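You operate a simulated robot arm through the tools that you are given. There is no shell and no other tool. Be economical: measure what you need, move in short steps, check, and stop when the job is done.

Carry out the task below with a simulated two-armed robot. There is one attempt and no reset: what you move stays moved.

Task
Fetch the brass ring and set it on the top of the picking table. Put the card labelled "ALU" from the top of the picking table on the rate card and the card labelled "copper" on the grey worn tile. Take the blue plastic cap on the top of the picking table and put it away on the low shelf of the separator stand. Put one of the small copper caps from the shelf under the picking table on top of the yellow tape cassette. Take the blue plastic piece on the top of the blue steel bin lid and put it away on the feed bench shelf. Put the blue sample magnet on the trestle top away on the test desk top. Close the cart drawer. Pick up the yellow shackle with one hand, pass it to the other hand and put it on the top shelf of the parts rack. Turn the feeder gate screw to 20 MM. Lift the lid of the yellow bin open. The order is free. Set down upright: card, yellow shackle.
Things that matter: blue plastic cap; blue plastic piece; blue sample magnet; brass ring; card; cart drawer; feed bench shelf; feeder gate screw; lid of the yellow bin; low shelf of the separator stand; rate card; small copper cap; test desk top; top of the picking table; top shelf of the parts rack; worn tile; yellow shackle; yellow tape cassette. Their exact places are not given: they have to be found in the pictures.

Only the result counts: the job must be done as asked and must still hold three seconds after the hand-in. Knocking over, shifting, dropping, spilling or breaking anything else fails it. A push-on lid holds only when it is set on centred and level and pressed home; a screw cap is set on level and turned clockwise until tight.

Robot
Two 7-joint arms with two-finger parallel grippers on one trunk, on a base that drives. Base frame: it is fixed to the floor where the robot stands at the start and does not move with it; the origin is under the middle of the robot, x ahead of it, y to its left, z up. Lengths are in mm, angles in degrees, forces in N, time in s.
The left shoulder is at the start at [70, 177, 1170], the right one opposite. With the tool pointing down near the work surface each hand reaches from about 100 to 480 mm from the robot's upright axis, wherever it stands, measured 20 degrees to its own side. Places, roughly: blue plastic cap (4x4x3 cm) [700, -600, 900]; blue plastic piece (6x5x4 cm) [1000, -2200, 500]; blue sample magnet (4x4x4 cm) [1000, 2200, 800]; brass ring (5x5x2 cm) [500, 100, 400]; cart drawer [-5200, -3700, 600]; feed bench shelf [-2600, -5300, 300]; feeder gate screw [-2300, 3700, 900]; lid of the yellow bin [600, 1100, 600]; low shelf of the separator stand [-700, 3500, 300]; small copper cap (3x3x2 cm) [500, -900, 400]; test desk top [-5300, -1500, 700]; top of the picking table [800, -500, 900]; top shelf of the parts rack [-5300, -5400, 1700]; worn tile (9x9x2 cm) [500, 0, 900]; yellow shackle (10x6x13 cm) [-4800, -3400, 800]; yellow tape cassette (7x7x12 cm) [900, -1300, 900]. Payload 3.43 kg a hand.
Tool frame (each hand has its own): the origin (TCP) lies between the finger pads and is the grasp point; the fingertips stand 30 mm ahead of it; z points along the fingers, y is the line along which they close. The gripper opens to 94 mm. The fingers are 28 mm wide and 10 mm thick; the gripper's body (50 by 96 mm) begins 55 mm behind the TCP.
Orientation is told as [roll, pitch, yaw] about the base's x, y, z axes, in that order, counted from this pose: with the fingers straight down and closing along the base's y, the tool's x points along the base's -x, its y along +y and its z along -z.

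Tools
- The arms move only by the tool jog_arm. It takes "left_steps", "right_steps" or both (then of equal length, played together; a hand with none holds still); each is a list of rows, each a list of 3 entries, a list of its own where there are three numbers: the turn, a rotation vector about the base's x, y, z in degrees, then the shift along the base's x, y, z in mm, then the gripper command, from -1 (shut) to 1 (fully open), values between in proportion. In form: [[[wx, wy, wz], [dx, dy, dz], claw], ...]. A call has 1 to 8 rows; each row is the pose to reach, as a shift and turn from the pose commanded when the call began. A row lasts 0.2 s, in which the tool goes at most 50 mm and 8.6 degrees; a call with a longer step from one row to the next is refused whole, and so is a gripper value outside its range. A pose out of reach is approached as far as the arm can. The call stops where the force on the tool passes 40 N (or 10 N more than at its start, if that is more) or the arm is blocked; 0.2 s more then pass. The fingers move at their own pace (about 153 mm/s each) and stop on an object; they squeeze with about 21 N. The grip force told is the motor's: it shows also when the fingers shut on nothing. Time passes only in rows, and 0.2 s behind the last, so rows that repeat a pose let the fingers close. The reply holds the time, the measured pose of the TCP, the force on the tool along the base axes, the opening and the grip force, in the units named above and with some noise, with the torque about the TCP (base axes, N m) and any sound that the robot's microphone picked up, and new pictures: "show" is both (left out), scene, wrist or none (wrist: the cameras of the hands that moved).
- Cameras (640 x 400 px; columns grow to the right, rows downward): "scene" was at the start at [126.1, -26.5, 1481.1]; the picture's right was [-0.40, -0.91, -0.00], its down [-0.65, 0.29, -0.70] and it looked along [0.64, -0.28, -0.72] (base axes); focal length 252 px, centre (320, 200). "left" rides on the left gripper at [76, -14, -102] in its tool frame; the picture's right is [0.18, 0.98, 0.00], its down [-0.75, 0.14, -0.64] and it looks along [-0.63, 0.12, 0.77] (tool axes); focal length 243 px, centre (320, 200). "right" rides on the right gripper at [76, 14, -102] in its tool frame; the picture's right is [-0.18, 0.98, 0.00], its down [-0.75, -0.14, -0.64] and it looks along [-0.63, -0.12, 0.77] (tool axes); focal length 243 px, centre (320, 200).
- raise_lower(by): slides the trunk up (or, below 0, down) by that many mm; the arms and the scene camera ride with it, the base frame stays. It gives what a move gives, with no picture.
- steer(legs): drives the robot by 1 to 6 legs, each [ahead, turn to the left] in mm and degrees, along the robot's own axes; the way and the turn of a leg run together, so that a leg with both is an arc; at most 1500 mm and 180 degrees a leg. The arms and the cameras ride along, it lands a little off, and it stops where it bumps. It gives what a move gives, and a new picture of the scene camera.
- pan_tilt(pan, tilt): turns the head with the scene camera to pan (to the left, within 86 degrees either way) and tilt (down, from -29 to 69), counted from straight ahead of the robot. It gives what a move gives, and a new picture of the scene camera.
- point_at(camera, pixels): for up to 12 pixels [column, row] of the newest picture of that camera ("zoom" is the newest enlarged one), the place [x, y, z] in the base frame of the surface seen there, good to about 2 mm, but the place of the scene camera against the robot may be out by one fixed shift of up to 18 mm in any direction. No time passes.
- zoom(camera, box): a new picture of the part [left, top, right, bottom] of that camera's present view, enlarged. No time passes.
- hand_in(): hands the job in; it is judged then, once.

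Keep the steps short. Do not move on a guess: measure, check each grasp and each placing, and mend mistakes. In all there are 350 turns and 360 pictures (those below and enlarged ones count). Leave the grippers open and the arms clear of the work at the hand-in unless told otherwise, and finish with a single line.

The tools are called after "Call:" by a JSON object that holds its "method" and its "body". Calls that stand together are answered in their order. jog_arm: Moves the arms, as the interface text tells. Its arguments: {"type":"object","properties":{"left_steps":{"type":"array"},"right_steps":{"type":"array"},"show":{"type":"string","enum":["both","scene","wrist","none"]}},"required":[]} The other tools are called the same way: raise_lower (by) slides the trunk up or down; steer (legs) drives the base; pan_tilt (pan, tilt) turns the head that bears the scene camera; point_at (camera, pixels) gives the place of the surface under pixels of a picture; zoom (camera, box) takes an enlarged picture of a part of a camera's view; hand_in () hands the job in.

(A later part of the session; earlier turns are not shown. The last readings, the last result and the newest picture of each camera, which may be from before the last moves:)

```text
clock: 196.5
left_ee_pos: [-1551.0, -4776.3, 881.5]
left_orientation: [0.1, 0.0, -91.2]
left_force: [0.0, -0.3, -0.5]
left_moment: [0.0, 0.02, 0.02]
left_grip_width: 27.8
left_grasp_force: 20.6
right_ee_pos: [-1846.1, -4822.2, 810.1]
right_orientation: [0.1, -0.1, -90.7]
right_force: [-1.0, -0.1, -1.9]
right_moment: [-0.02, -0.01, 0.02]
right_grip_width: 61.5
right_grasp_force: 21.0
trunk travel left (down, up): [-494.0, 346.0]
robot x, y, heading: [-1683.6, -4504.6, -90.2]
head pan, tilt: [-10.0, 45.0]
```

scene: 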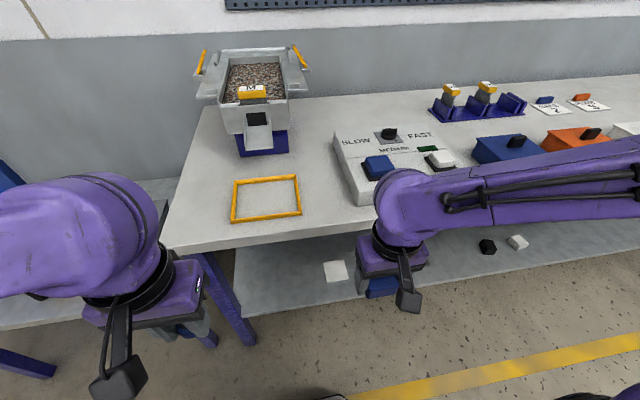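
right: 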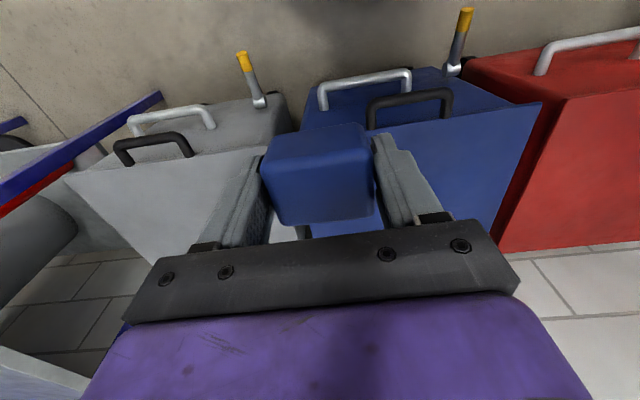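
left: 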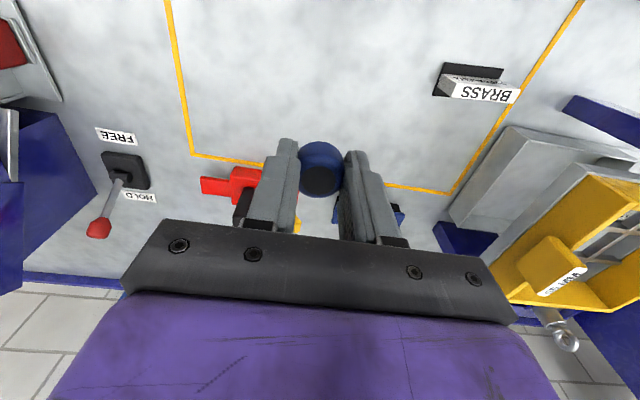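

Clear. I lower the trunk by 390.

Call:
{"method": "raise_lower", "body": {"by": -390}}

Call:
{"method": "pan_tilt", "body": {"pan": -5, "tilt": 25}}

```text
clock: 200.2
left_ee_pos: [-1550.9, -4778.1, 491.4]
left_orientation: [0.1, 0.0, -91.2]
left_force: [-0.6, 0.2, -0.3]
left_moment: [0.03, 0.03, 0.01]
left_grip_width: 27.9
left_grasp_force: 21.3
right_ee_pos: [-1844.5, -4823.5, 418.9]
right_orientation: [0.1, -0.1, -90.7]
right_force: [-0.8, 0.3, -0.7]
right_moment: [0.04, -0.01, -0.01]
right_grip_width: 61.2
right_grasp_force: 20.5
trunk travel left (down, up): [-104.0, 736.0]
robot x, y, heading: [-1687.9, -4501.1, -90.2]
head pan, tilt: [-10.0, 45.0]
```

```text
clock: 201.1
left_ee_pos: [-1551.6, -4777.2, 489.9]
left_orientation: [0.1, 0.0, -91.2]
left_force: [0.3, -1.3, -0.5]
left_moment: [-0.01, 0.04, -0.02]
left_grip_width: 27.7
left_grasp_force: 20.5
right_ee_pos: [-1844.1, -4823.5, 419.6]
right_orientation: [0.1, 0.0, -90.7]
right_force: [0.9, -0.7, -1.3]
right_moment: [0.01, 0.01, -0.01]
right_grip_width: 61.4
right_grasp_force: 21.0
trunk travel left (down, up): [-104.0, 736.0]
robot x, y, heading: [-1688.6, -4500.1, -90.3]
head pan, tilt: [-5.0, 25.0]
```

scene: 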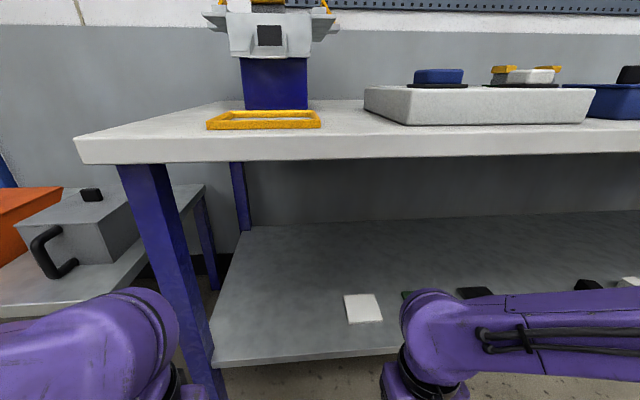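

I measure the bench underside and the clear spot left of the white card.

Call:
{"method": "point_at", "body": {"camera": "scene", "pixels": [[300, 160], [290, 310], [362, 307], [346, 320], [345, 296], [290, 355], [440, 292], [500, 300]]}}

Call:
{"method": "jog_arm", "body": {"right_steps": [[[0, 0, 0], [20, -35, 0], -1], [[0, 0, 0], [40, -70, 0], -1], [[0, 0, 0], [60, -105, 0], -1], [[0, 0, 0], [80, -140, 0], -1], [[0, 0, 0], [100, -175, 0], -1], [[0, 0, 0], [119, -210, 0], -1], [[0, 0, 0], [119, -240, 0], -1]], "show": "both"}}

```text
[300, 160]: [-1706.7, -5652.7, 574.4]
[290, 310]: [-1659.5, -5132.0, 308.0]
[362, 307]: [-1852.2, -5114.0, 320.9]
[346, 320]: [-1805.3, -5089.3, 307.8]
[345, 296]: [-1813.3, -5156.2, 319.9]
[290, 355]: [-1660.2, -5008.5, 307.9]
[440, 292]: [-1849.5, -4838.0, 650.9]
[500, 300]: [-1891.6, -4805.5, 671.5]
```

```text
clock: 202.7
left_ee_pos: [-1550.3, -4777.5, 490.2]
left_orientation: [0.2, 0.1, -91.3]
left_force: [0.3, -0.7, 0.9]
left_moment: [-0.02, 0.01, 0.03]
left_grip_width: 27.9
left_grasp_force: 21.0
right_ee_pos: [-1727.1, -5063.8, 418.4]
right_orientation: [0.1, 0.0, -90.6]
right_force: [-0.3, 0.5, -0.4]
right_moment: [-0.01, -0.01, -0.05]
right_grip_width: 61.5
right_grasp_force: 20.7
trunk travel left (down, up): [-104.0, 736.0]
robot x, y, heading: [-1689.5, -4500.2, -90.4]
head pan, tilt: [-5.0, 25.0]
```

scene: 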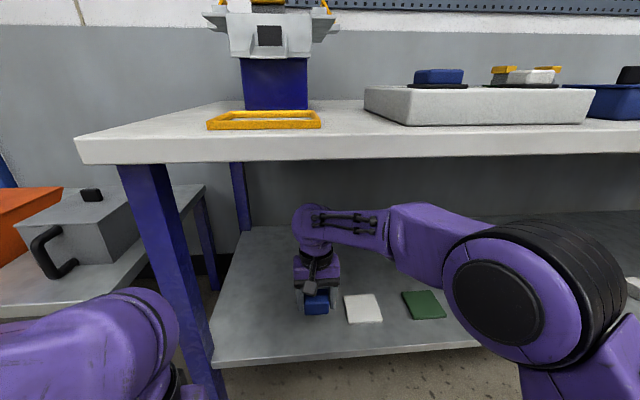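
right: 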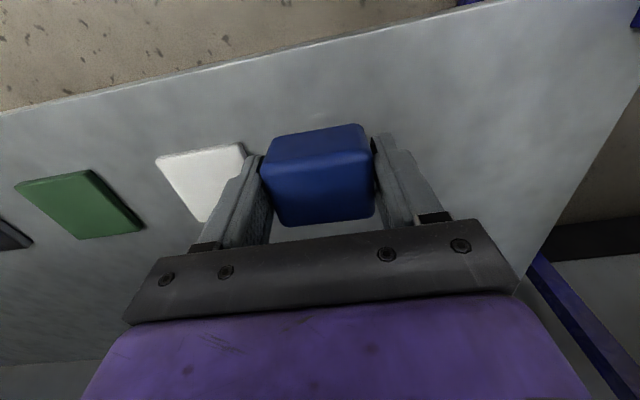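

I shift 15 mm left (+x) and lower.

Call:
{"method": "jog_arm", "body": {"right_steps": [[[0, 0, 0], [10, 0, -30], -1], [[0, 0, 0], [15, 0, -60], -1], [[0, 0, 0], [15, 0, -74], -1], [[0, 0, 0], [15, 0, -79], -1], [[0, 0, 0], [15, 0, -83], -1]], "show": "none"}}

```text
clock: 203.9
left_ee_pos: [-1550.4, -4777.7, 490.4]
left_orientation: [0.1, -0.1, -91.1]
left_force: [-0.1, 0.5, 0.3]
left_moment: [0.01, 0.02, 0.03]
left_grip_width: 28.0
left_grasp_force: 20.8
right_ee_pos: [-1709.8, -5064.1, 335.3]
right_orientation: [0.1, 0.0, -90.7]
right_force: [-0.7, 0.9, 0.3]
right_moment: [-0.01, 0.08, -0.01]
right_grip_width: 61.3
right_grasp_force: 21.3
trunk travel left (down, up): [-104.0, 736.0]
robot x, y, heading: [-1687.9, -4500.2, -90.1]
head pan, tilt: [-5.0, 25.0]
```

Call:
{"method": "jog_arm", "body": {"right_steps": [[[0, 0, 0], [0, 0, -3], -1], [[0, 0, 0], [0, 0, -6], -1], [[0, 0, 0], [0, 0, -8], -1]], "show": "none"}}

```text
clock: 204.7
left_ee_pos: [-1550.5, -4778.8, 490.2]
left_orientation: [0.1, -0.2, -91.2]
left_force: [-0.6, 0.3, 0.3]
left_moment: [0.03, 0.0, -0.02]
left_grip_width: 27.8
left_grasp_force: 20.9
right_ee_pos: [-1710.1, -5064.4, 329.8]
right_orientation: [0.1, -0.3, -90.7]
right_force: [1.2, -1.6, 16.4]
right_moment: [-0.03, 0.08, 0.05]
right_grip_width: 61.4
right_grasp_force: 20.8
trunk travel left (down, up): [-104.0, 736.0]
robot x, y, heading: [-1683.2, -4503.7, -90.5]
head pan, tilt: [-5.0, 25.0]
```

Contact (16 N). I release and rise only a little, then draw back.

Call:
{"method": "jog_arm", "body": {"right_steps": [[[0, 0, 0], [0, 0, 2], 0.75], [[0, 0, 0], [0, 0, 2], 0.75], [[0, 0, 0], [0, 0, 35], 0.75], [[0, 0, 0], [0, 0, 75], 0.75], [[0, 0, 0], [-10, 40, 85], 0.75], [[0, 0, 0], [-30, 85, 85], 0.75], [[0, 0, 0], [-50, 130, 85], 0.75], [[0, 0, 0], [-70, 170, 85], 0.75]], "show": "scene"}}

```text
clock: 206.5
left_ee_pos: [-1549.7, -4778.1, 489.6]
left_orientation: [0.2, -0.1, -91.2]
left_force: [0.9, 0.0, -0.2]
left_moment: [0.05, -0.02, 0.01]
left_grip_width: 27.9
left_grasp_force: 21.0
right_ee_pos: [-1780.5, -4892.4, 413.5]
right_orientation: [0.1, -0.1, -90.7]
right_force: [-0.1, -0.8, -0.8]
right_moment: [0.04, 0.03, 0.02]
right_grip_width: 82.2
right_grasp_force: 0.0
trunk travel left (down, up): [-104.0, 736.0]
robot x, y, heading: [-1686.0, -4505.2, -90.2]
head pan, tilt: [-5.0, 25.0]
```

scene: 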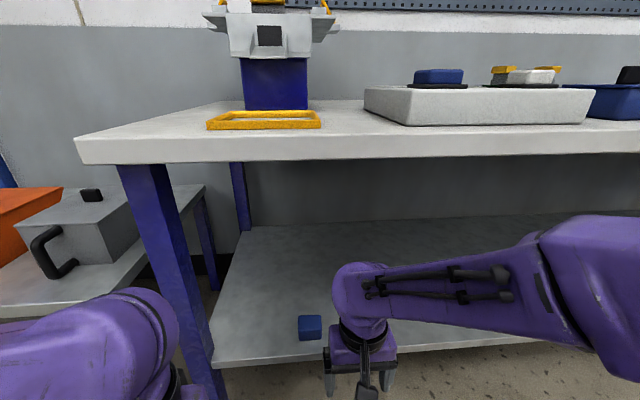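

The piece is on the feed bench shelf. I back off and raise the trunk.

Call:
{"method": "steer", "body": {"legs": [[-420, 0]]}}

Call:
{"method": "raise_lower", "body": {"by": 390}}

Call:
{"method": "steer", "body": {"legs": [[0, 146.5], [1240, 0], [1230, 0], [0, 28.7], [1500, 0], [1400, 0]]}}

```text
clock: 209.0
left_ee_pos: [-1548.0, -4358.4, 490.0]
left_orientation: [0.2, 0.0, -91.0]
left_force: [0.2, 0.4, -0.8]
left_moment: [-0.03, 0.03, -0.01]
left_grip_width: 27.7
left_grasp_force: 21.4
right_ee_pos: [-1778.7, -4473.7, 413.6]
right_orientation: [0.1, 0.0, -90.5]
right_force: [-0.1, -0.3, 0.5]
right_moment: [0.02, -0.02, 0.03]
right_grip_width: 82.4
right_grasp_force: 0.0
trunk travel left (down, up): [-104.0, 736.0]
robot x, y, heading: [-1683.5, -4084.2, -90.0]
head pan, tilt: [-5.0, 25.0]
```

scene: 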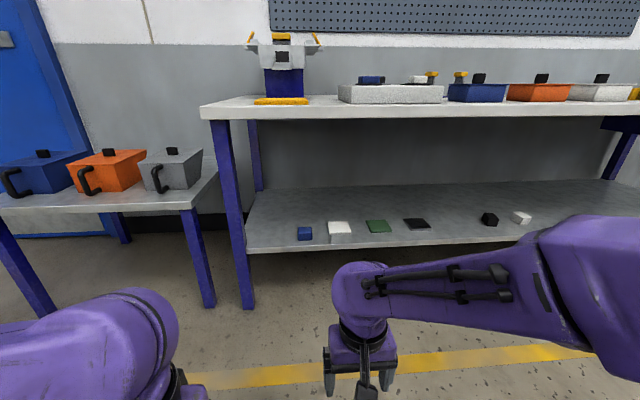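

```text
clock: 212.8
left_ee_pos: [-1547.1, -4358.6, 880.7]
left_orientation: [0.1, -0.1, -91.0]
left_force: [-0.5, -0.2, 0.3]
left_moment: [0.01, -0.02, -0.03]
left_grip_width: 27.8
left_grasp_force: 20.7
right_ee_pos: [-1777.8, -4473.2, 804.6]
right_orientation: [0.0, 0.1, -90.6]
right_force: [0.1, -0.2, 0.2]
right_moment: [-0.01, 0.05, -0.01]
right_grip_width: 82.3
right_grasp_force: 0.2
trunk travel left (down, up): [-494.0, 346.0]
robot x, y, heading: [-1683.0, -4083.0, -90.0]
head pan, tilt: [-5.0, 25.0]
```

```text
clock: 245.9
left_ee_pos: [-137.2, 1134.3, 880.6]
left_orientation: [0.1, 0.0, 83.6]
left_force: [-0.9, 0.1, -0.3]
left_moment: [-0.04, -0.02, 0.01]
left_grip_width: 28.2
left_grasp_force: 21.0
right_ee_pos: [102.8, 1226.7, 804.3]
right_orientation: [0.1, 0.0, 84.0]
right_force: [-0.3, -0.9, 0.2]
right_moment: [-0.02, 0.04, -0.01]
right_grip_width: 82.1
right_grasp_force: 0.0
trunk travel left (down, up): [-494.0, 346.0]
robot x, y, heading: [-25.0, 848.7, 84.4]
head pan, tilt: [-5.0, 25.0]
```

scene: 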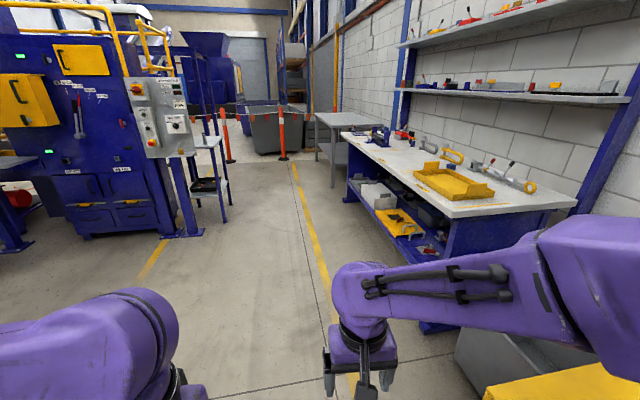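

I drive a bit further and turn to face the yellow bin.

Call:
{"method": "steer", "body": {"legs": [[330, 6], [0, -90]]}}

Call:
{"method": "pan_tilt", "body": {"pan": -5, "tilt": 45}}

```text
clock: 251.9
left_ee_pos: [263.5, 1312.6, 880.8]
left_orientation: [0.2, 0.0, -1.2]
left_force: [-0.4, -0.5, -0.4]
left_moment: [0.03, -0.03, 0.01]
left_grip_width: 28.2
left_grasp_force: 21.6
right_ee_pos: [379.2, 1082.2, 803.4]
right_orientation: [0.1, -0.1, -0.7]
right_force: [-0.4, -0.3, -0.5]
right_moment: [0.0, -0.02, 0.01]
right_grip_width: 82.5
right_grasp_force: 0.1
trunk travel left (down, up): [-494.0, 346.0]
robot x, y, heading: [-10.7, 1172.5, -0.2]
head pan, tilt: [-5.0, 25.0]
```

scene: 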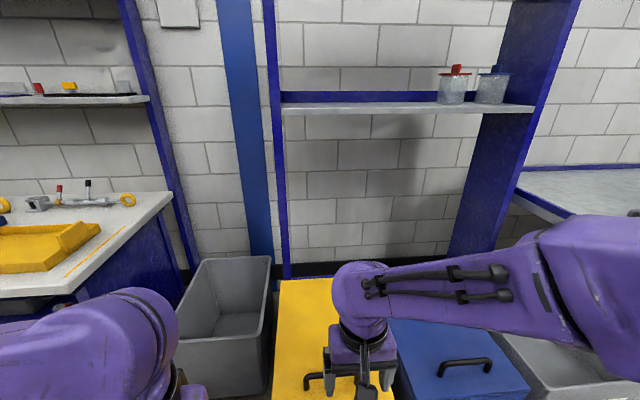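

```text
clock: 252.8
left_ee_pos: [263.9, 1313.2, 879.7]
left_orientation: [0.1, 0.0, -1.3]
left_force: [0.1, -0.5, 0.3]
left_moment: [0.01, 0.0, 0.02]
left_grip_width: 28.2
left_grasp_force: 21.0
right_ee_pos: [378.7, 1082.3, 803.5]
right_orientation: [0.1, 0.0, -0.8]
right_force: [-0.4, -0.2, -0.3]
right_moment: [0.0, 0.03, 0.0]
right_grip_width: 82.6
right_grasp_force: 0.0
trunk travel left (down, up): [-494.0, 346.0]
robot x, y, heading: [-12.2, 1177.7, -0.4]
head pan, tilt: [-5.0, 45.0]
```

scene: 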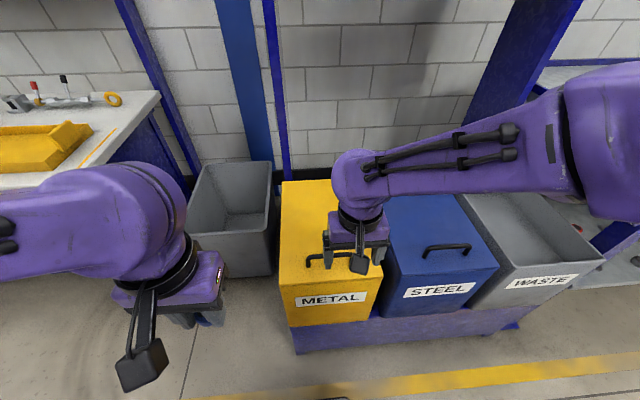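

I raise the right hand a bit to see the handle with the wrist camera.

Call:
{"method": "jog_arm", "body": {"right_steps": [[[0, 0, 0], [0, 0, 30], 1], [[0, 0, 0], [0, 0, 60], 1]], "show": "wrist"}}

Call:
{"method": "zoom", "body": {"camera": "scene", "box": [270, 160, 510, 340]}}

```text
clock: 253.4
left_ee_pos: [265.5, 1312.9, 880.0]
left_orientation: [0.2, 0.0, -1.2]
left_force: [0.6, 0.0, 0.1]
left_moment: [0.01, -0.03, 0.02]
left_grip_width: 28.2
left_grasp_force: 20.7
right_ee_pos: [376.8, 1081.4, 864.2]
right_orientation: [0.1, 0.0, -0.6]
right_force: [0.7, -0.6, -0.6]
right_moment: [0.0, 0.0, 0.0]
right_grip_width: 93.8
right_grasp_force: 0.2
trunk travel left (down, up): [-494.0, 346.0]
robot x, y, heading: [-10.3, 1175.0, -0.4]
head pan, tilt: [-5.0, 45.0]
```

right: 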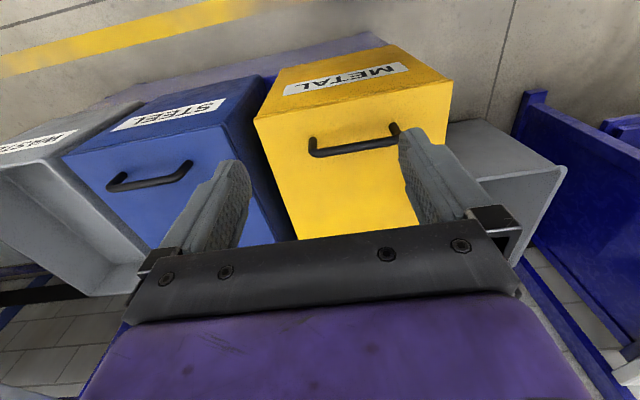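

```text
2.22 times, centred on (390, 250) of scene
```

zoom: 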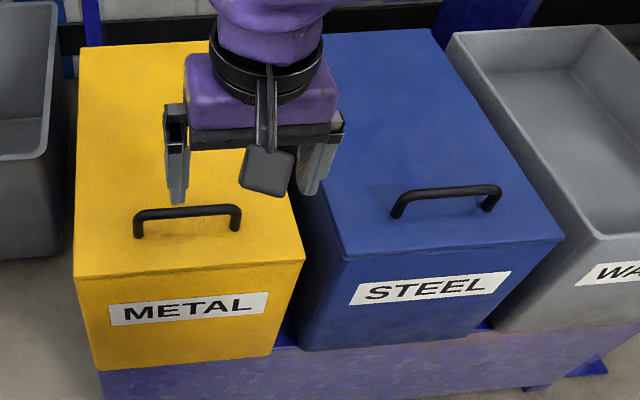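

I measure handle ends, lid edges and lid height.

Call:
{"method": "point_at", "body": {"camera": "right", "pixels": [[316, 151], [355, 147], [392, 142], [312, 141], [394, 128], [258, 118], [448, 82], [300, 232], [340, 200], [265, 130]]}}

Call:
{"method": "point_at", "body": {"camera": "scene", "pixels": [[284, 184], [282, 282], [350, 185], [380, 275], [300, 200], [285, 305], [330, 257]]}}

```text
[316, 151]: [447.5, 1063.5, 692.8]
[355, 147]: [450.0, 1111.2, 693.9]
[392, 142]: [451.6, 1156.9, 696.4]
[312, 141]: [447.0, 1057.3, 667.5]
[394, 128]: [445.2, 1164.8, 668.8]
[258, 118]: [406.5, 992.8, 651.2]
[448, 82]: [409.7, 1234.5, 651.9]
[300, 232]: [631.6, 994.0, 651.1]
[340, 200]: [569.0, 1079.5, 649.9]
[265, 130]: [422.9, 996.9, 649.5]
```

```text
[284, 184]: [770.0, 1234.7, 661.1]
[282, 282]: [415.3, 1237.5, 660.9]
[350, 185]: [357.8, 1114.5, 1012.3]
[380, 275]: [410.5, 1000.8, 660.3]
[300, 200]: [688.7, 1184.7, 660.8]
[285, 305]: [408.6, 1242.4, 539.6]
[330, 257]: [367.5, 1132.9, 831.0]
```

The lid hinges at the back (x ≈ 770), handle bar along y at x ≈ 450, z ≈ 693. I look up for the shelf above the bin while turning the right hand.

Call:
{"method": "jog_arm", "body": {"right_steps": [[[0, 0, 8.5], [10, 4, 0], 1], [[0, 0, 17], [20, 8, 0], 1], [[0, 0, 25.5], [30, 12, 0], 1], [[0, 0, 34], [40, 16, 0], 1], [[0, 0, 42.5], [50, 20, 0], 1], [[0, 0, 51], [60, 24, 0], 1], [[0, 0, 59.5], [70, 28, 0], 1], [[0, 0, 68], [74, 28, 0], 1]], "show": "none"}}

Call:
{"method": "pan_tilt", "body": {"pan": 0, "tilt": 22}}

Call:
{"method": "point_at", "body": {"camera": "scene", "pixels": [[400, 118], [300, 118], [340, 105], [450, 105], [280, 250], [290, 180], [480, 200]]}}

```text
clock: 255.2
left_ee_pos: [262.4, 1313.0, 879.4]
left_orientation: [0.3, 0.0, -1.2]
left_force: [0.1, -0.4, -0.5]
left_moment: [-0.01, 0.0, 0.0]
left_grip_width: 28.0
left_grasp_force: 21.5
right_ee_pos: [451.8, 1109.9, 862.5]
right_orientation: [0.1, 0.1, 67.5]
right_force: [0.1, -0.5, -0.4]
right_moment: [-0.04, 0.02, 0.01]
right_grip_width: 93.9
right_grasp_force: 0.0
trunk travel left (down, up): [-494.0, 346.0]
robot x, y, heading: [-12.4, 1174.2, -0.3]
head pan, tilt: [-5.0, 45.0]
```

```text
clock: 256.0
left_ee_pos: [264.5, 1312.9, 878.9]
left_orientation: [0.1, 0.0, -1.2]
left_force: [0.7, -0.1, 0.3]
left_moment: [0.0, -0.01, -0.01]
left_grip_width: 28.0
left_grasp_force: 20.7
right_ee_pos: [451.2, 1110.1, 863.4]
right_orientation: [0.1, 0.0, 67.2]
right_force: [-1.3, 0.3, 0.7]
right_moment: [0.02, 0.01, 0.01]
right_grip_width: 94.1
right_grasp_force: 0.0
trunk travel left (down, up): [-494.0, 346.0]
robot x, y, heading: [-12.6, 1176.7, -0.2]
head pan, tilt: [0.0, 22.0]
```

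scene: 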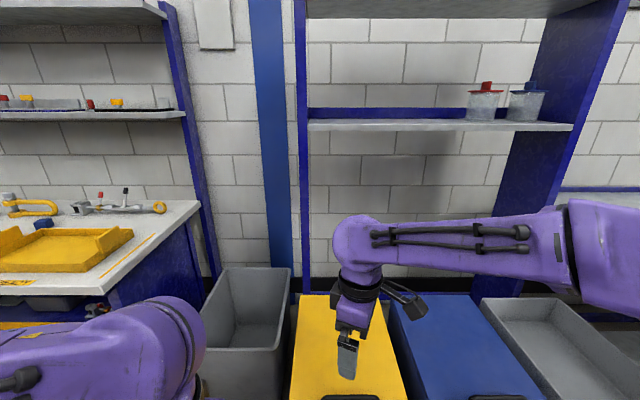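

```text
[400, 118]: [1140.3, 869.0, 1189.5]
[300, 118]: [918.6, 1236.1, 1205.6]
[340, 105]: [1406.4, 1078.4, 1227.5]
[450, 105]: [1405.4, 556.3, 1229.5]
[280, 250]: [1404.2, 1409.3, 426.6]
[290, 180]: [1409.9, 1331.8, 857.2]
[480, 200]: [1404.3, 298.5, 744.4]
```

The space behind the lid is free. I finish turning and lower to just above the bar.

Call:
{"method": "jog_arm", "body": {"right_steps": [[[0, 0, 8], [0, 0, -40], 0.2], [[0, 0, 16], [0, 0, -80], 0.2], [[0, 0, 22.5], [0, 0, -115], 0.2]], "show": "wrist"}}

```text
clock: 256.8
left_ee_pos: [264.2, 1312.2, 880.7]
left_orientation: [0.1, 0.1, -1.1]
left_force: [0.3, 0.1, -0.3]
left_moment: [-0.02, 0.01, 0.0]
left_grip_width: 28.0
left_grasp_force: 21.1
right_ee_pos: [452.4, 1109.8, 748.7]
right_orientation: [0.1, 0.0, 90.0]
right_force: [-0.2, -0.6, 0.2]
right_moment: [0.01, 0.01, -0.02]
right_grip_width: 56.3
right_grasp_force: 0.1
trunk travel left (down, up): [-494.0, 346.0]
robot x, y, heading: [-11.6, 1178.9, -0.4]
head pan, tilt: [0.0, 22.0]
```

right: 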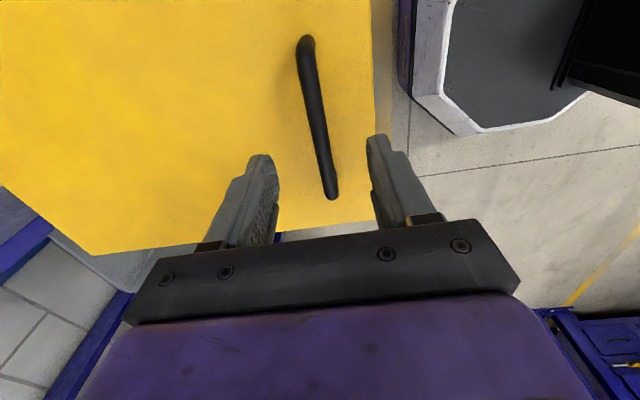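

The bar lies between the fingers. I lower to z ≈ 690 and close.

Call:
{"method": "jog_arm", "body": {"right_steps": [[[0, 0, 0], [-1, 0, -30], 0.2], [[0, 0, 0], [-1, 0, -58], 0.2], [[0, 0, 0], [-1, 0, -58], -1], [[0, 0, 0], [-1, 0, -58], -1], [[0, 0, 0], [-1, 0, -58], -1]], "show": "none"}}

```text
clock: 258.0
left_ee_pos: [264.3, 1313.2, 880.1]
left_orientation: [0.1, 0.2, -1.2]
left_force: [0.3, -0.1, -0.1]
left_moment: [0.0, 0.01, 0.03]
left_grip_width: 27.8
left_grasp_force: 21.3
right_ee_pos: [452.2, 1110.2, 690.8]
right_orientation: [0.1, 0.0, 89.8]
right_force: [2.8, -0.5, -2.4]
right_moment: [0.01, -0.03, -0.1]
right_grip_width: 16.2
right_grasp_force: 45.0
trunk travel left (down, up): [-494.0, 346.0]
robot x, y, heading: [-14.1, 1177.7, -0.4]
head pan, tilt: [0.0, 22.0]
```

Bar gripped. I lift along the hinge arc to about 12°.

Call:
{"method": "jog_arm", "body": {"right_steps": [[[0, 0, 0], [6.5, 0, 33], -1], [[0, 0, 0], [16.5, 0, 65], -1]], "show": "scene"}}

```text
clock: 258.6
left_ee_pos: [263.2, 1312.4, 880.2]
left_orientation: [0.1, 0.0, -1.3]
left_force: [-0.6, -0.2, -0.7]
left_moment: [0.03, -0.01, 0.02]
left_grip_width: 27.9
left_grasp_force: 20.5
right_ee_pos: [465.4, 1110.6, 756.9]
right_orientation: [0.2, 0.0, 89.8]
right_force: [-10.4, 1.4, 0.3]
right_moment: [0.16, 0.0, -0.1]
right_grip_width: 16.5
right_grasp_force: 45.0
trunk travel left (down, up): [-494.0, 346.0]
robot x, y, heading: [-10.2, 1176.7, -0.2]
head pan, tilt: [0.0, 22.0]
```

scene: 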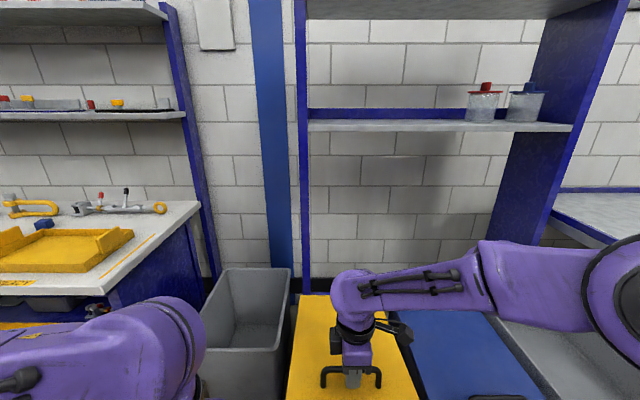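

The lid moves with no weight on z and about 10 N in -x, so the arc should be a bit less forward. I continue to about 52°.

Call:
{"method": "jog_arm", "body": {"right_steps": [[[0, 0, 0], [14, 0, 43], -1], [[0, 0, 0], [37, 0, 82], -1], [[0, 0, 0], [65, 0, 117.6], -1], [[0, 0, 0], [98, 0, 148.7], -1], [[0, 0, 0], [135, 0, 175], -1]], "show": "both"}}

```text
clock: 259.9
left_ee_pos: [260.0, 1312.5, 882.0]
left_orientation: [0.2, -0.1, -1.3]
left_force: [-0.2, 0.7, -1.3]
left_moment: [-0.02, -0.04, -0.03]
left_grip_width: 28.0
left_grasp_force: 21.1
right_ee_pos: [594.6, 1109.0, 932.8]
right_orientation: [-0.3, 0.0, 89.7]
right_force: [-10.4, -3.1, 17.1]
right_moment: [-0.02, -0.04, 0.41]
right_grip_width: 14.7
right_grasp_force: 44.4
trunk travel left (down, up): [-494.0, 346.0]
robot x, y, heading: [-10.2, 1172.2, -0.5]
head pan, tilt: [0.0, 22.0]
stopped in row 5 (right hand): the force on the tool passed its limit (the readings are from after the stop); the commanded pose is now the measured one
```

scene: 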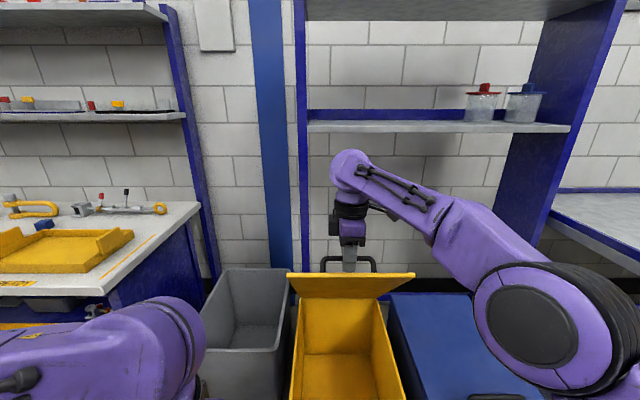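
right: 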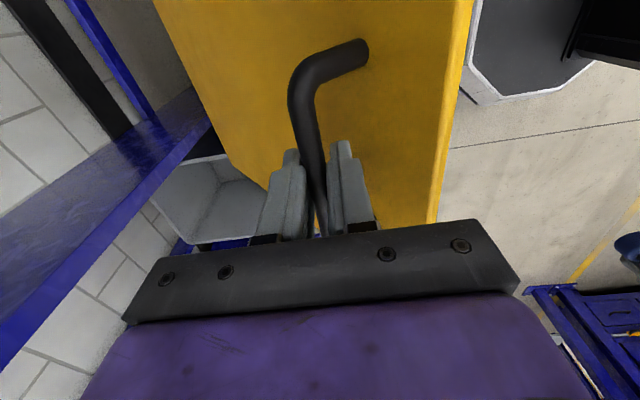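

The lid stands around 50°. A fingertip is likely touching the lid surface. I loosen the grip without moving to see whether the lid holds by itself.

Call:
{"method": "jog_arm", "body": {"right_steps": [[[0, 0, 0], [0, 0, 2], -0.55], [[0, 0, 0], [0, 0, 3], -0.4], [[0, 0, 0], [0, 0, 3], -0.4], [[0, 0, 0], [0, 0, 3], -0.4]], "show": "both"}}

```text
clock: 260.9
left_ee_pos: [262.9, 1312.5, 879.9]
left_orientation: [0.1, 0.1, -1.2]
left_force: [-0.1, 0.5, 0.6]
left_moment: [-0.02, -0.03, 0.0]
left_grip_width: 27.9
left_grasp_force: 20.7
right_ee_pos: [597.3, 1109.7, 930.9]
right_orientation: [0.0, 0.0, 89.8]
right_force: [0.1, 0.3, -0.1]
right_moment: [0.0, -0.02, 0.04]
right_grip_width: 28.1
right_grasp_force: 0.1
trunk travel left (down, up): [-494.0, 346.0]
robot x, y, heading: [-10.7, 1175.8, -0.5]
head pan, tilt: [0.0, 22.0]
```

scene: 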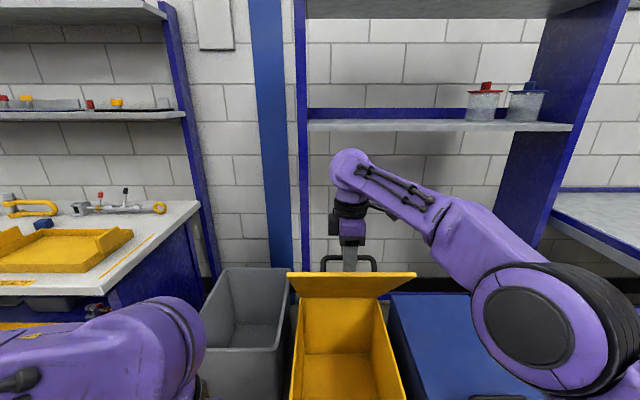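
right: 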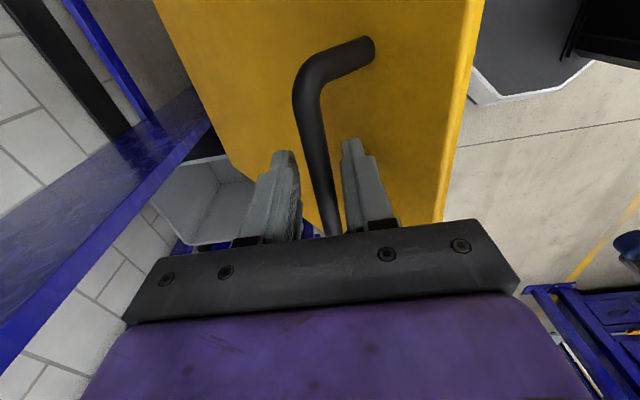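

The lid stays where it is by friction. I withdraw upward, back the robot, and will push the lid further from inside with a closed, forward-pointing hand.

Call:
{"method": "jog_arm", "body": {"right_steps": [[[0, 0, 0], [0, 0, 40], -0.4], [[0, 0, 0], [0, 0, 85], -0.4], [[0, 0, 0], [0, 0, 130], -0.4], [[0, 0, 0], [0, 0, 150], -1]], "show": "none"}}

Call:
{"method": "steer", "body": {"legs": [[-220, 0]]}}

```text
clock: 261.9
left_ee_pos: [264.8, 1312.7, 881.1]
left_orientation: [0.1, 0.1, -1.2]
left_force: [0.2, -0.1, -0.4]
left_moment: [0.02, 0.0, 0.01]
left_grip_width: 27.9
left_grasp_force: 21.4
right_ee_pos: [577.4, 1095.7, 1030.1]
right_orientation: [0.1, 0.0, 89.8]
right_force: [0.5, 0.5, 0.1]
right_moment: [0.02, 0.0, -0.02]
right_grip_width: 0.0
right_grasp_force: 21.4
right hand out of reach, approached as far as the arm can: row 2, 3, 4
trunk travel left (down, up): [-494.0, 346.0]
robot x, y, heading: [-14.2, 1175.9, -0.2]
head pan, tilt: [0.0, 22.0]
```

```text
clock: 263.5
left_ee_pos: [44.8, 1313.5, 880.3]
left_orientation: [0.0, 0.0, -1.3]
left_force: [0.2, -0.2, -0.7]
left_moment: [0.01, -0.01, -0.01]
left_grip_width: 27.7
left_grasp_force: 20.3
right_ee_pos: [357.1, 1096.8, 1029.9]
right_orientation: [0.0, -0.1, 89.7]
right_force: [-0.5, -0.1, 0.1]
right_moment: [0.0, -0.02, -0.04]
right_grip_width: 0.0
right_grasp_force: 21.1
trunk travel left (down, up): [-494.0, 346.0]
robot x, y, heading: [-230.8, 1176.3, -0.4]
head pan, tilt: [0.0, 22.0]
```

scene: 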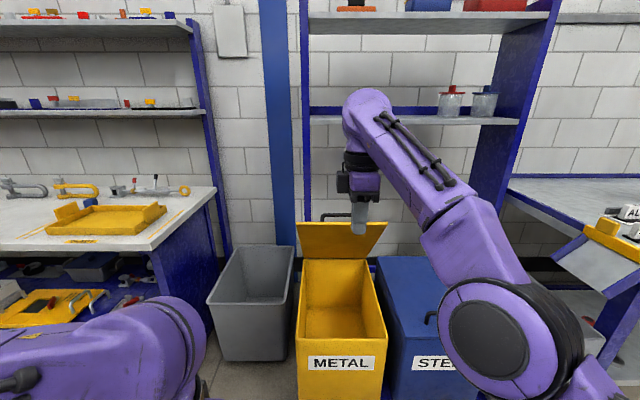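

I tilt the closed right hand to point forward and lower it in front of the bin opening.

Call:
{"method": "jog_arm", "body": {"right_steps": [[[0, -8, 0], [10, 2, -20], -1], [[0, -16, 0], [20, 4, -40], -1], [[0, -24, 0], [30, 6, -60], -1], [[0, -32, 0], [40, 8, -80], -1], [[0, -40, 0], [50, 10, -100], -1], [[0, -48, 0], [60, 12, -120], -1], [[0, -56, 0], [70, 13, -140], -1], [[0, -64, 0], [80, 13, -160], -1]], "show": "none"}}

Call:
{"method": "jog_arm", "body": {"right_steps": [[[0, -8, 0], [0, 0, -20], -1], [[0, -16, 0], [10, 0, -40], -1], [[0, -20, 0], [20, 0, -40], -1]], "show": "both"}}

```text
clock: 265.3
left_ee_pos: [45.1, 1313.4, 880.3]
left_orientation: [0.2, 0.1, -1.3]
left_force: [0.0, 0.2, 0.0]
left_moment: [0.01, 0.03, -0.01]
left_grip_width: 28.1
left_grasp_force: 21.3
right_ee_pos: [432.9, 1094.8, 898.7]
right_orientation: [-58.8, -2.0, 87.4]
right_force: [-0.5, -0.6, 0.3]
right_moment: [-0.04, 0.0, 0.0]
right_grip_width: 0.0
right_grasp_force: 20.7
right hand out of reach, approached as far as the arm can: row 1, 8
trunk travel left (down, up): [-494.0, 346.0]
robot x, y, heading: [-232.3, 1180.1, -0.2]
head pan, tilt: [0.0, 22.0]
```

```text
clock: 266.1
left_ee_pos: [43.7, 1313.8, 880.2]
left_orientation: [0.1, 0.0, -1.3]
left_force: [-0.4, -0.5, -0.1]
left_moment: [0.01, -0.05, 0.03]
left_grip_width: 28.1
left_grasp_force: 21.5
right_ee_pos: [447.3, 1103.2, 841.0]
right_orientation: [-78.0, 0.5, 88.2]
right_force: [0.1, -0.6, -0.2]
right_moment: [0.01, -0.02, -0.01]
right_grip_width: 0.0
right_grasp_force: 21.2
right hand out of reach, approached as far as the arm can: row 1
trunk travel left (down, up): [-494.0, 346.0]
robot x, y, heading: [-229.5, 1179.7, -0.4]
head pan, tilt: [0.0, 22.0]
```

scene: 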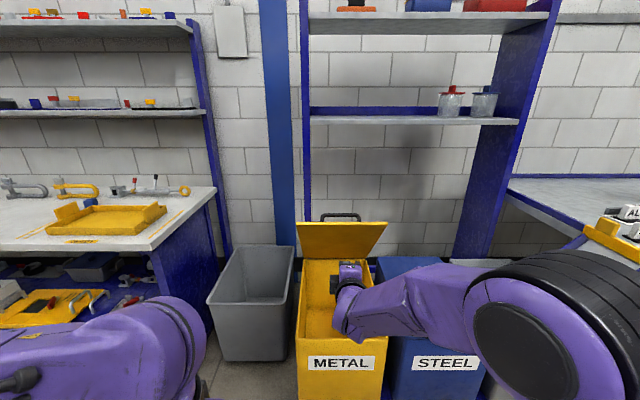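
right: 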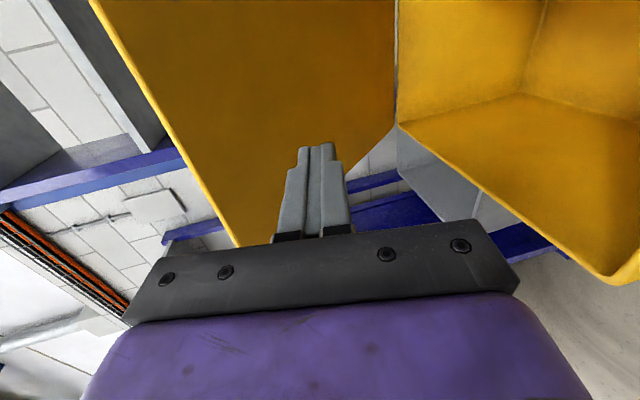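

The fingertips point at the lid's underside. I push forward step by step.

Call:
{"method": "jog_arm", "body": {"right_steps": [[[0, 0, 0], [40, 2, 10], -1], [[0, 0, 0], [80, 4, 20], -1], [[0, 0, 0], [120, 5, 30], -1], [[0, 0, 0], [150, 5, 35], -1], [[0, 0, 0], [180, 5, 40], -1], [[0, 0, 0], [205, 5, 40], -1]], "show": "scene"}}

```text
clock: 267.5
left_ee_pos: [44.3, 1314.6, 879.7]
left_orientation: [0.1, 0.0, -1.3]
left_force: [-0.9, 0.0, 0.3]
left_moment: [-0.02, 0.0, 0.01]
left_grip_width: 28.1
left_grasp_force: 21.0
right_ee_pos: [620.2, 1108.4, 879.5]
right_orientation: [-77.9, 0.2, 88.2]
right_force: [-3.8, 1.2, -0.6]
right_moment: [-0.02, 0.01, 0.06]
right_grip_width: 0.0
right_grasp_force: 20.9
right hand out of reach, approached as far as the arm can: row 5, 6
trunk travel left (down, up): [-494.0, 346.0]
robot x, y, heading: [-232.8, 1177.2, -0.6]
head pan, tilt: [0.0, 22.0]
```

scene: 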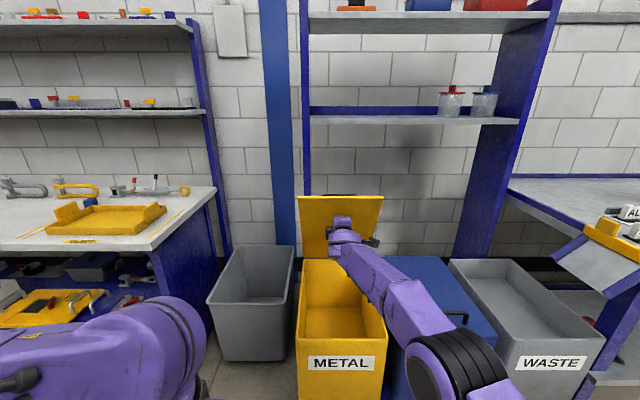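

The lid is near 70° now. I drive ahead 130 mm to push it further.

Call:
{"method": "steer", "body": {"legs": [[130, 0]]}}

```text
clock: 268.8
left_ee_pos: [178.4, 1312.0, 880.2]
left_orientation: [0.2, 0.2, -1.3]
left_force: [0.0, -0.4, -0.4]
left_moment: [0.01, 0.01, -0.03]
left_grip_width: 28.3
left_grasp_force: 20.9
right_ee_pos: [754.1, 1107.8, 880.5]
right_orientation: [-77.9, 0.3, 88.1]
right_force: [0.4, -0.1, -0.1]
right_moment: [-0.02, -0.03, 0.02]
right_grip_width: 0.1
right_grasp_force: 20.9
trunk travel left (down, up): [-494.0, 346.0]
robot x, y, heading: [-97.2, 1177.5, -0.3]
head pan, tilt: [0.0, 22.0]
```

scene: 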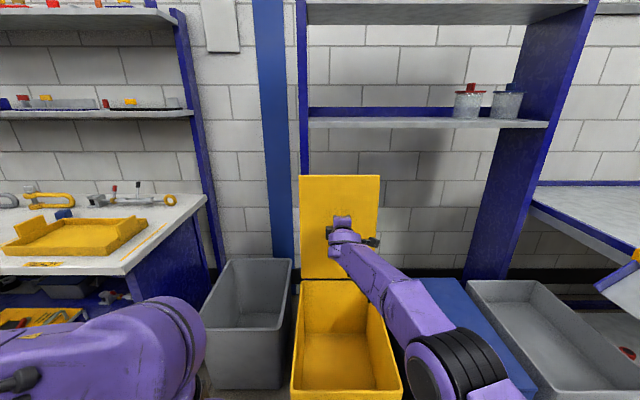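

The lid is about upright. I push 35 mm more for margin.

Call:
{"method": "steer", "body": {"legs": [[35, 0]]}}

Call:
{"method": "point_at", "body": {"camera": "scene", "pixels": [[310, 180], [370, 180], [310, 270], [370, 270]]}}

```text
clock: 269.8
left_ee_pos: [211.8, 1311.8, 881.1]
left_orientation: [0.0, 0.0, -1.4]
left_force: [-0.2, -0.9, -1.2]
left_moment: [0.01, -0.01, -0.01]
left_grip_width: 27.9
left_grasp_force: 21.1
right_ee_pos: [784.6, 1107.0, 881.0]
right_orientation: [-77.9, 0.3, 88.1]
right_force: [-8.1, -0.6, 1.1]
right_moment: [0.04, -0.07, 0.06]
right_grip_width: 0.0
right_grasp_force: 20.8
trunk travel left (down, up): [-494.0, 346.0]
robot x, y, heading: [-64.3, 1175.7, -0.6]
head pan, tilt: [0.0, 22.0]
stopped in leg 1: the force on the tool passed its limit (the readings are from after the stop); the commanded pose is now the measured one
```

scene: 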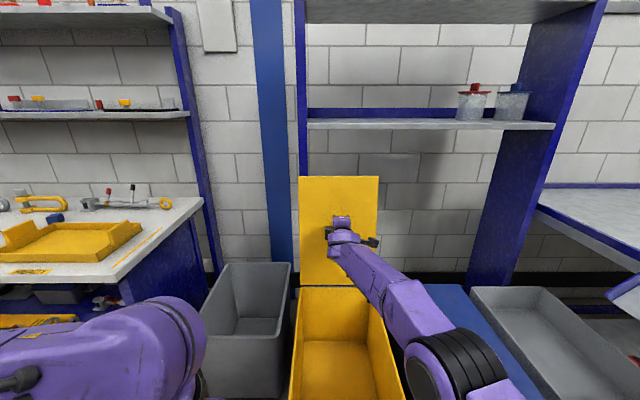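

```text
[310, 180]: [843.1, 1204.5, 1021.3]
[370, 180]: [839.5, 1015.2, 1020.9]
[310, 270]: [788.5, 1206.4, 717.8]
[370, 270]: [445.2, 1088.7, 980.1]
```

The lid hit its stop at about 100°. I withdraw straight back.

Call:
{"method": "steer", "body": {"legs": [[-450, 0]]}}

Call:
{"method": "jog_arm", "body": {"right_steps": [[[0, 8, 0], [-20, 0, 10], -0.5], [[0, 16, 0], [-40, 0, 20], 0], [[0, 24, 0], [-60, 0, 30], 0.5], [[0, 32, 0], [-80, 0, 40], 1], [[0, 40, 0], [-100, 0, 40], 1], [[0, 48, 0], [-120, 0, 40], 1], [[0, 56, 0], [-150, 0, 40], 1], [[0, 64, 0], [-180, 0, 40], 1]], "show": "none"}}

```text
clock: 272.5
left_ee_pos: [-239.2, 1315.9, 880.4]
left_orientation: [0.1, 0.1, -1.4]
left_force: [-0.5, -0.2, -0.4]
left_moment: [0.0, 0.0, 0.02]
left_grip_width: 27.9
left_grasp_force: 21.1
right_ee_pos: [335.1, 1110.0, 880.0]
right_orientation: [-77.8, 0.3, 88.1]
right_force: [0.0, -0.4, -0.2]
right_moment: [-0.02, 0.02, 0.04]
right_grip_width: 0.0
right_grasp_force: 21.0
trunk travel left (down, up): [-494.0, 346.0]
robot x, y, heading: [-514.5, 1181.6, -0.8]
head pan, tilt: [0.0, 22.0]
```

scene: 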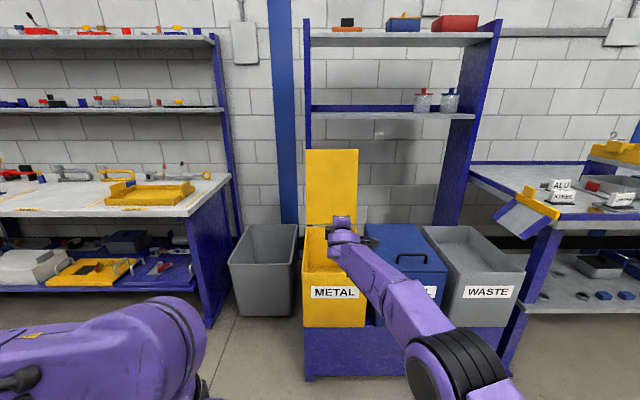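

```text
clock: 274.3
left_ee_pos: [-237.4, 1316.0, 880.5]
left_orientation: [0.1, 0.2, -1.4]
left_force: [0.0, -0.6, 0.2]
left_moment: [0.01, 0.02, -0.04]
left_grip_width: 28.0
left_grasp_force: 20.8
right_ee_pos: [155.5, 1109.2, 919.9]
right_orientation: [-13.6, 1.9, 89.6]
right_force: [0.0, 0.7, -0.5]
right_moment: [-0.02, 0.0, 0.05]
right_grip_width: 93.7
right_grasp_force: 0.1
trunk travel left (down, up): [-494.0, 346.0]
robot x, y, heading: [-516.0, 1180.2, -0.3]
head pan, tilt: [0.0, 22.0]
```

The lid stays open. I level the right hand and turn it back, then drive to the trestle.

Call:
{"method": "jog_arm", "body": {"right_steps": [[[0, 7, 0], [0, 0, 0], 1], [[0, 13.7, 0], [0, 0, 0], 1]], "show": "none"}}

Call:
{"method": "jog_arm", "body": {"right_steps": [[[0, 0, -8.5], [0, -8, -10], 1], [[0, 0, -17], [-10, -16, -20], 1], [[0, 0, -25.5], [-20, -24, -30], 1], [[0, 0, -34], [-30, -32, -30], 1], [[0, 0, -42.5], [-40, -40, -30], 1], [[0, 0, -51], [-50, -50, -30], 1], [[0, 0, -59.5], [-60, -60, -30], 1], [[0, 0, -68], [-70, -70, -30], 1]], "show": "none"}}

Call:
{"method": "steer", "body": {"legs": [[0, 90], [1000, 0], [0, -90]]}}

```text
clock: 274.9
left_ee_pos: [-238.3, 1315.8, 879.8]
left_orientation: [0.1, 0.0, -1.3]
left_force: [0.1, -0.3, -0.7]
left_moment: [0.0, -0.02, -0.01]
left_grip_width: 28.1
left_grasp_force: 20.6
right_ee_pos: [137.7, 1074.1, 919.7]
right_orientation: [-2.3, 2.0, 89.8]
right_force: [0.1, 0.7, -0.1]
right_moment: [0.01, -0.02, 0.03]
right_grip_width: 94.3
right_grasp_force: 0.1
right hand out of reach, approached as far as the arm can: row 1, 2
trunk travel left (down, up): [-494.0, 346.0]
robot x, y, heading: [-513.4, 1179.8, -0.5]
head pan, tilt: [0.0, 22.0]
```

```text
clock: 276.7
left_ee_pos: [-237.4, 1316.2, 880.6]
left_orientation: [0.2, 0.0, -1.4]
left_force: [0.0, -0.4, -0.4]
left_moment: [0.0, -0.01, -0.02]
left_grip_width: 28.1
left_grasp_force: 20.6
right_ee_pos: [67.9, 1003.9, 889.8]
right_orientation: [-0.1, 2.0, 21.7]
right_force: [-0.4, -0.5, 0.0]
right_moment: [-0.01, -0.02, 0.03]
right_grip_width: 94.0
right_grasp_force: 0.0
right hand out of reach, approached as far as the arm can: row 1
trunk travel left (down, up): [-494.0, 346.0]
robot x, y, heading: [-514.6, 1179.7, -0.6]
head pan, tilt: [0.0, 22.0]
```

```text
clock: 289.6
left_ee_pos: [-237.3, 2314.7, 879.9]
left_orientation: [0.1, 0.1, -0.7]
left_force: [-0.1, 0.5, 0.4]
left_moment: [0.01, 0.0, 0.01]
left_grip_width: 28.1
left_grasp_force: 21.4
right_ee_pos: [71.4, 2007.8, 890.1]
right_orientation: [-0.1, 2.1, 22.6]
right_force: [0.8, 0.6, 0.1]
right_moment: [0.04, -0.03, 0.01]
right_grip_width: 93.9
right_grasp_force: 0.0
trunk travel left (down, up): [-494.0, 346.0]
robot x, y, heading: [-511.2, 2173.9, 0.2]
head pan, tilt: [0.0, 22.0]
```

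scene: 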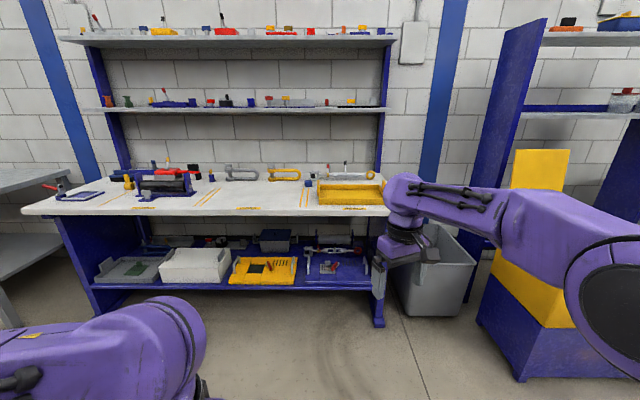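

Call:
{"method": "zoom", "body": {"camera": "scene", "box": [20, 140, 400, 300]}}

Call:
{"method": "point_at", "body": {"camera": "scene", "pixels": [[310, 187], [311, 182], [211, 177], [124, 180], [250, 212], [309, 196], [25, 212], [350, 215], [105, 260], [90, 180]]}}

```text
1.68 times, centred on (210, 220) of scene
```

zoom: 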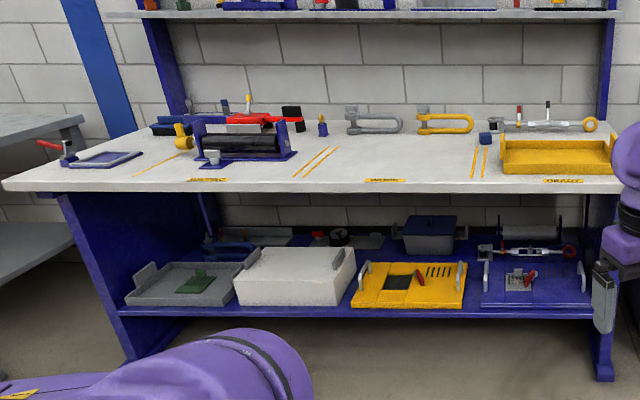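

```text
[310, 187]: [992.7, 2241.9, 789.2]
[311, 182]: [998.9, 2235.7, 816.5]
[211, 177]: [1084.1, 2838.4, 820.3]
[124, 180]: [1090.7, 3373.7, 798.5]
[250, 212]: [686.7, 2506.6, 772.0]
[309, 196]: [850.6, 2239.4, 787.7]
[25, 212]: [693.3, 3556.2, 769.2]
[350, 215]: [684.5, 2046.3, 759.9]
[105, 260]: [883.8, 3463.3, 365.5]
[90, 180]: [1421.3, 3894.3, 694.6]
```

The blue magnet is at about (999,2236,816). I check the trestle's low shelf front for base clearance.

Call:
{"method": "point_at", "body": {"camera": "scene", "pixels": [[230, 288], [340, 288], [378, 322], [310, 190], [330, 190], [320, 205]]}}

Call:
{"method": "steer", "body": {"legs": [[0, 90], [130, 0], [0, -90], [500, 0]]}}

```text
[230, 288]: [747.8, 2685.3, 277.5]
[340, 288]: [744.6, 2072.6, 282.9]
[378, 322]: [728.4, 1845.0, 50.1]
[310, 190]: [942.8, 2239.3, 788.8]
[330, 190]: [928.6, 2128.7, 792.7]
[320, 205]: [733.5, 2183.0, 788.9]
```

```text
clock: 301.1
left_ee_pos: [265.2, 2432.2, 880.0]
left_orientation: [0.2, 0.0, -1.8]
left_force: [0.4, -0.2, -0.6]
left_moment: [0.0, 0.03, 0.01]
left_grip_width: 27.8
left_grasp_force: 20.8
right_ee_pos: [569.2, 2117.7, 889.4]
right_orientation: [-0.1, 2.0, 21.5]
right_force: [-0.3, -0.1, 0.1]
right_moment: [-0.01, 0.04, 0.03]
right_grip_width: 93.9
right_grasp_force: 0.0
trunk travel left (down, up): [-494.0, 346.0]
robot x, y, heading: [-13.9, 2299.8, -1.1]
head pan, tilt: [0.0, 22.0]
```

scene: 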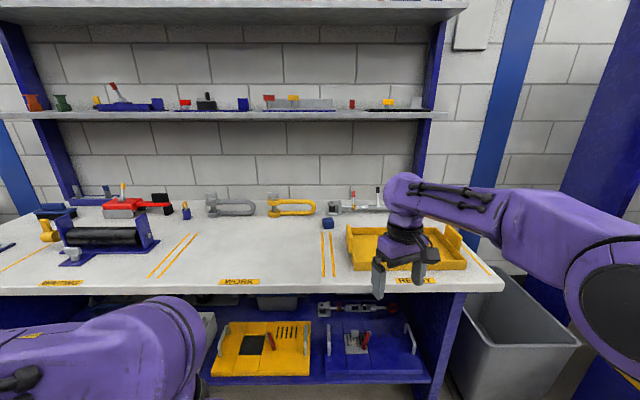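

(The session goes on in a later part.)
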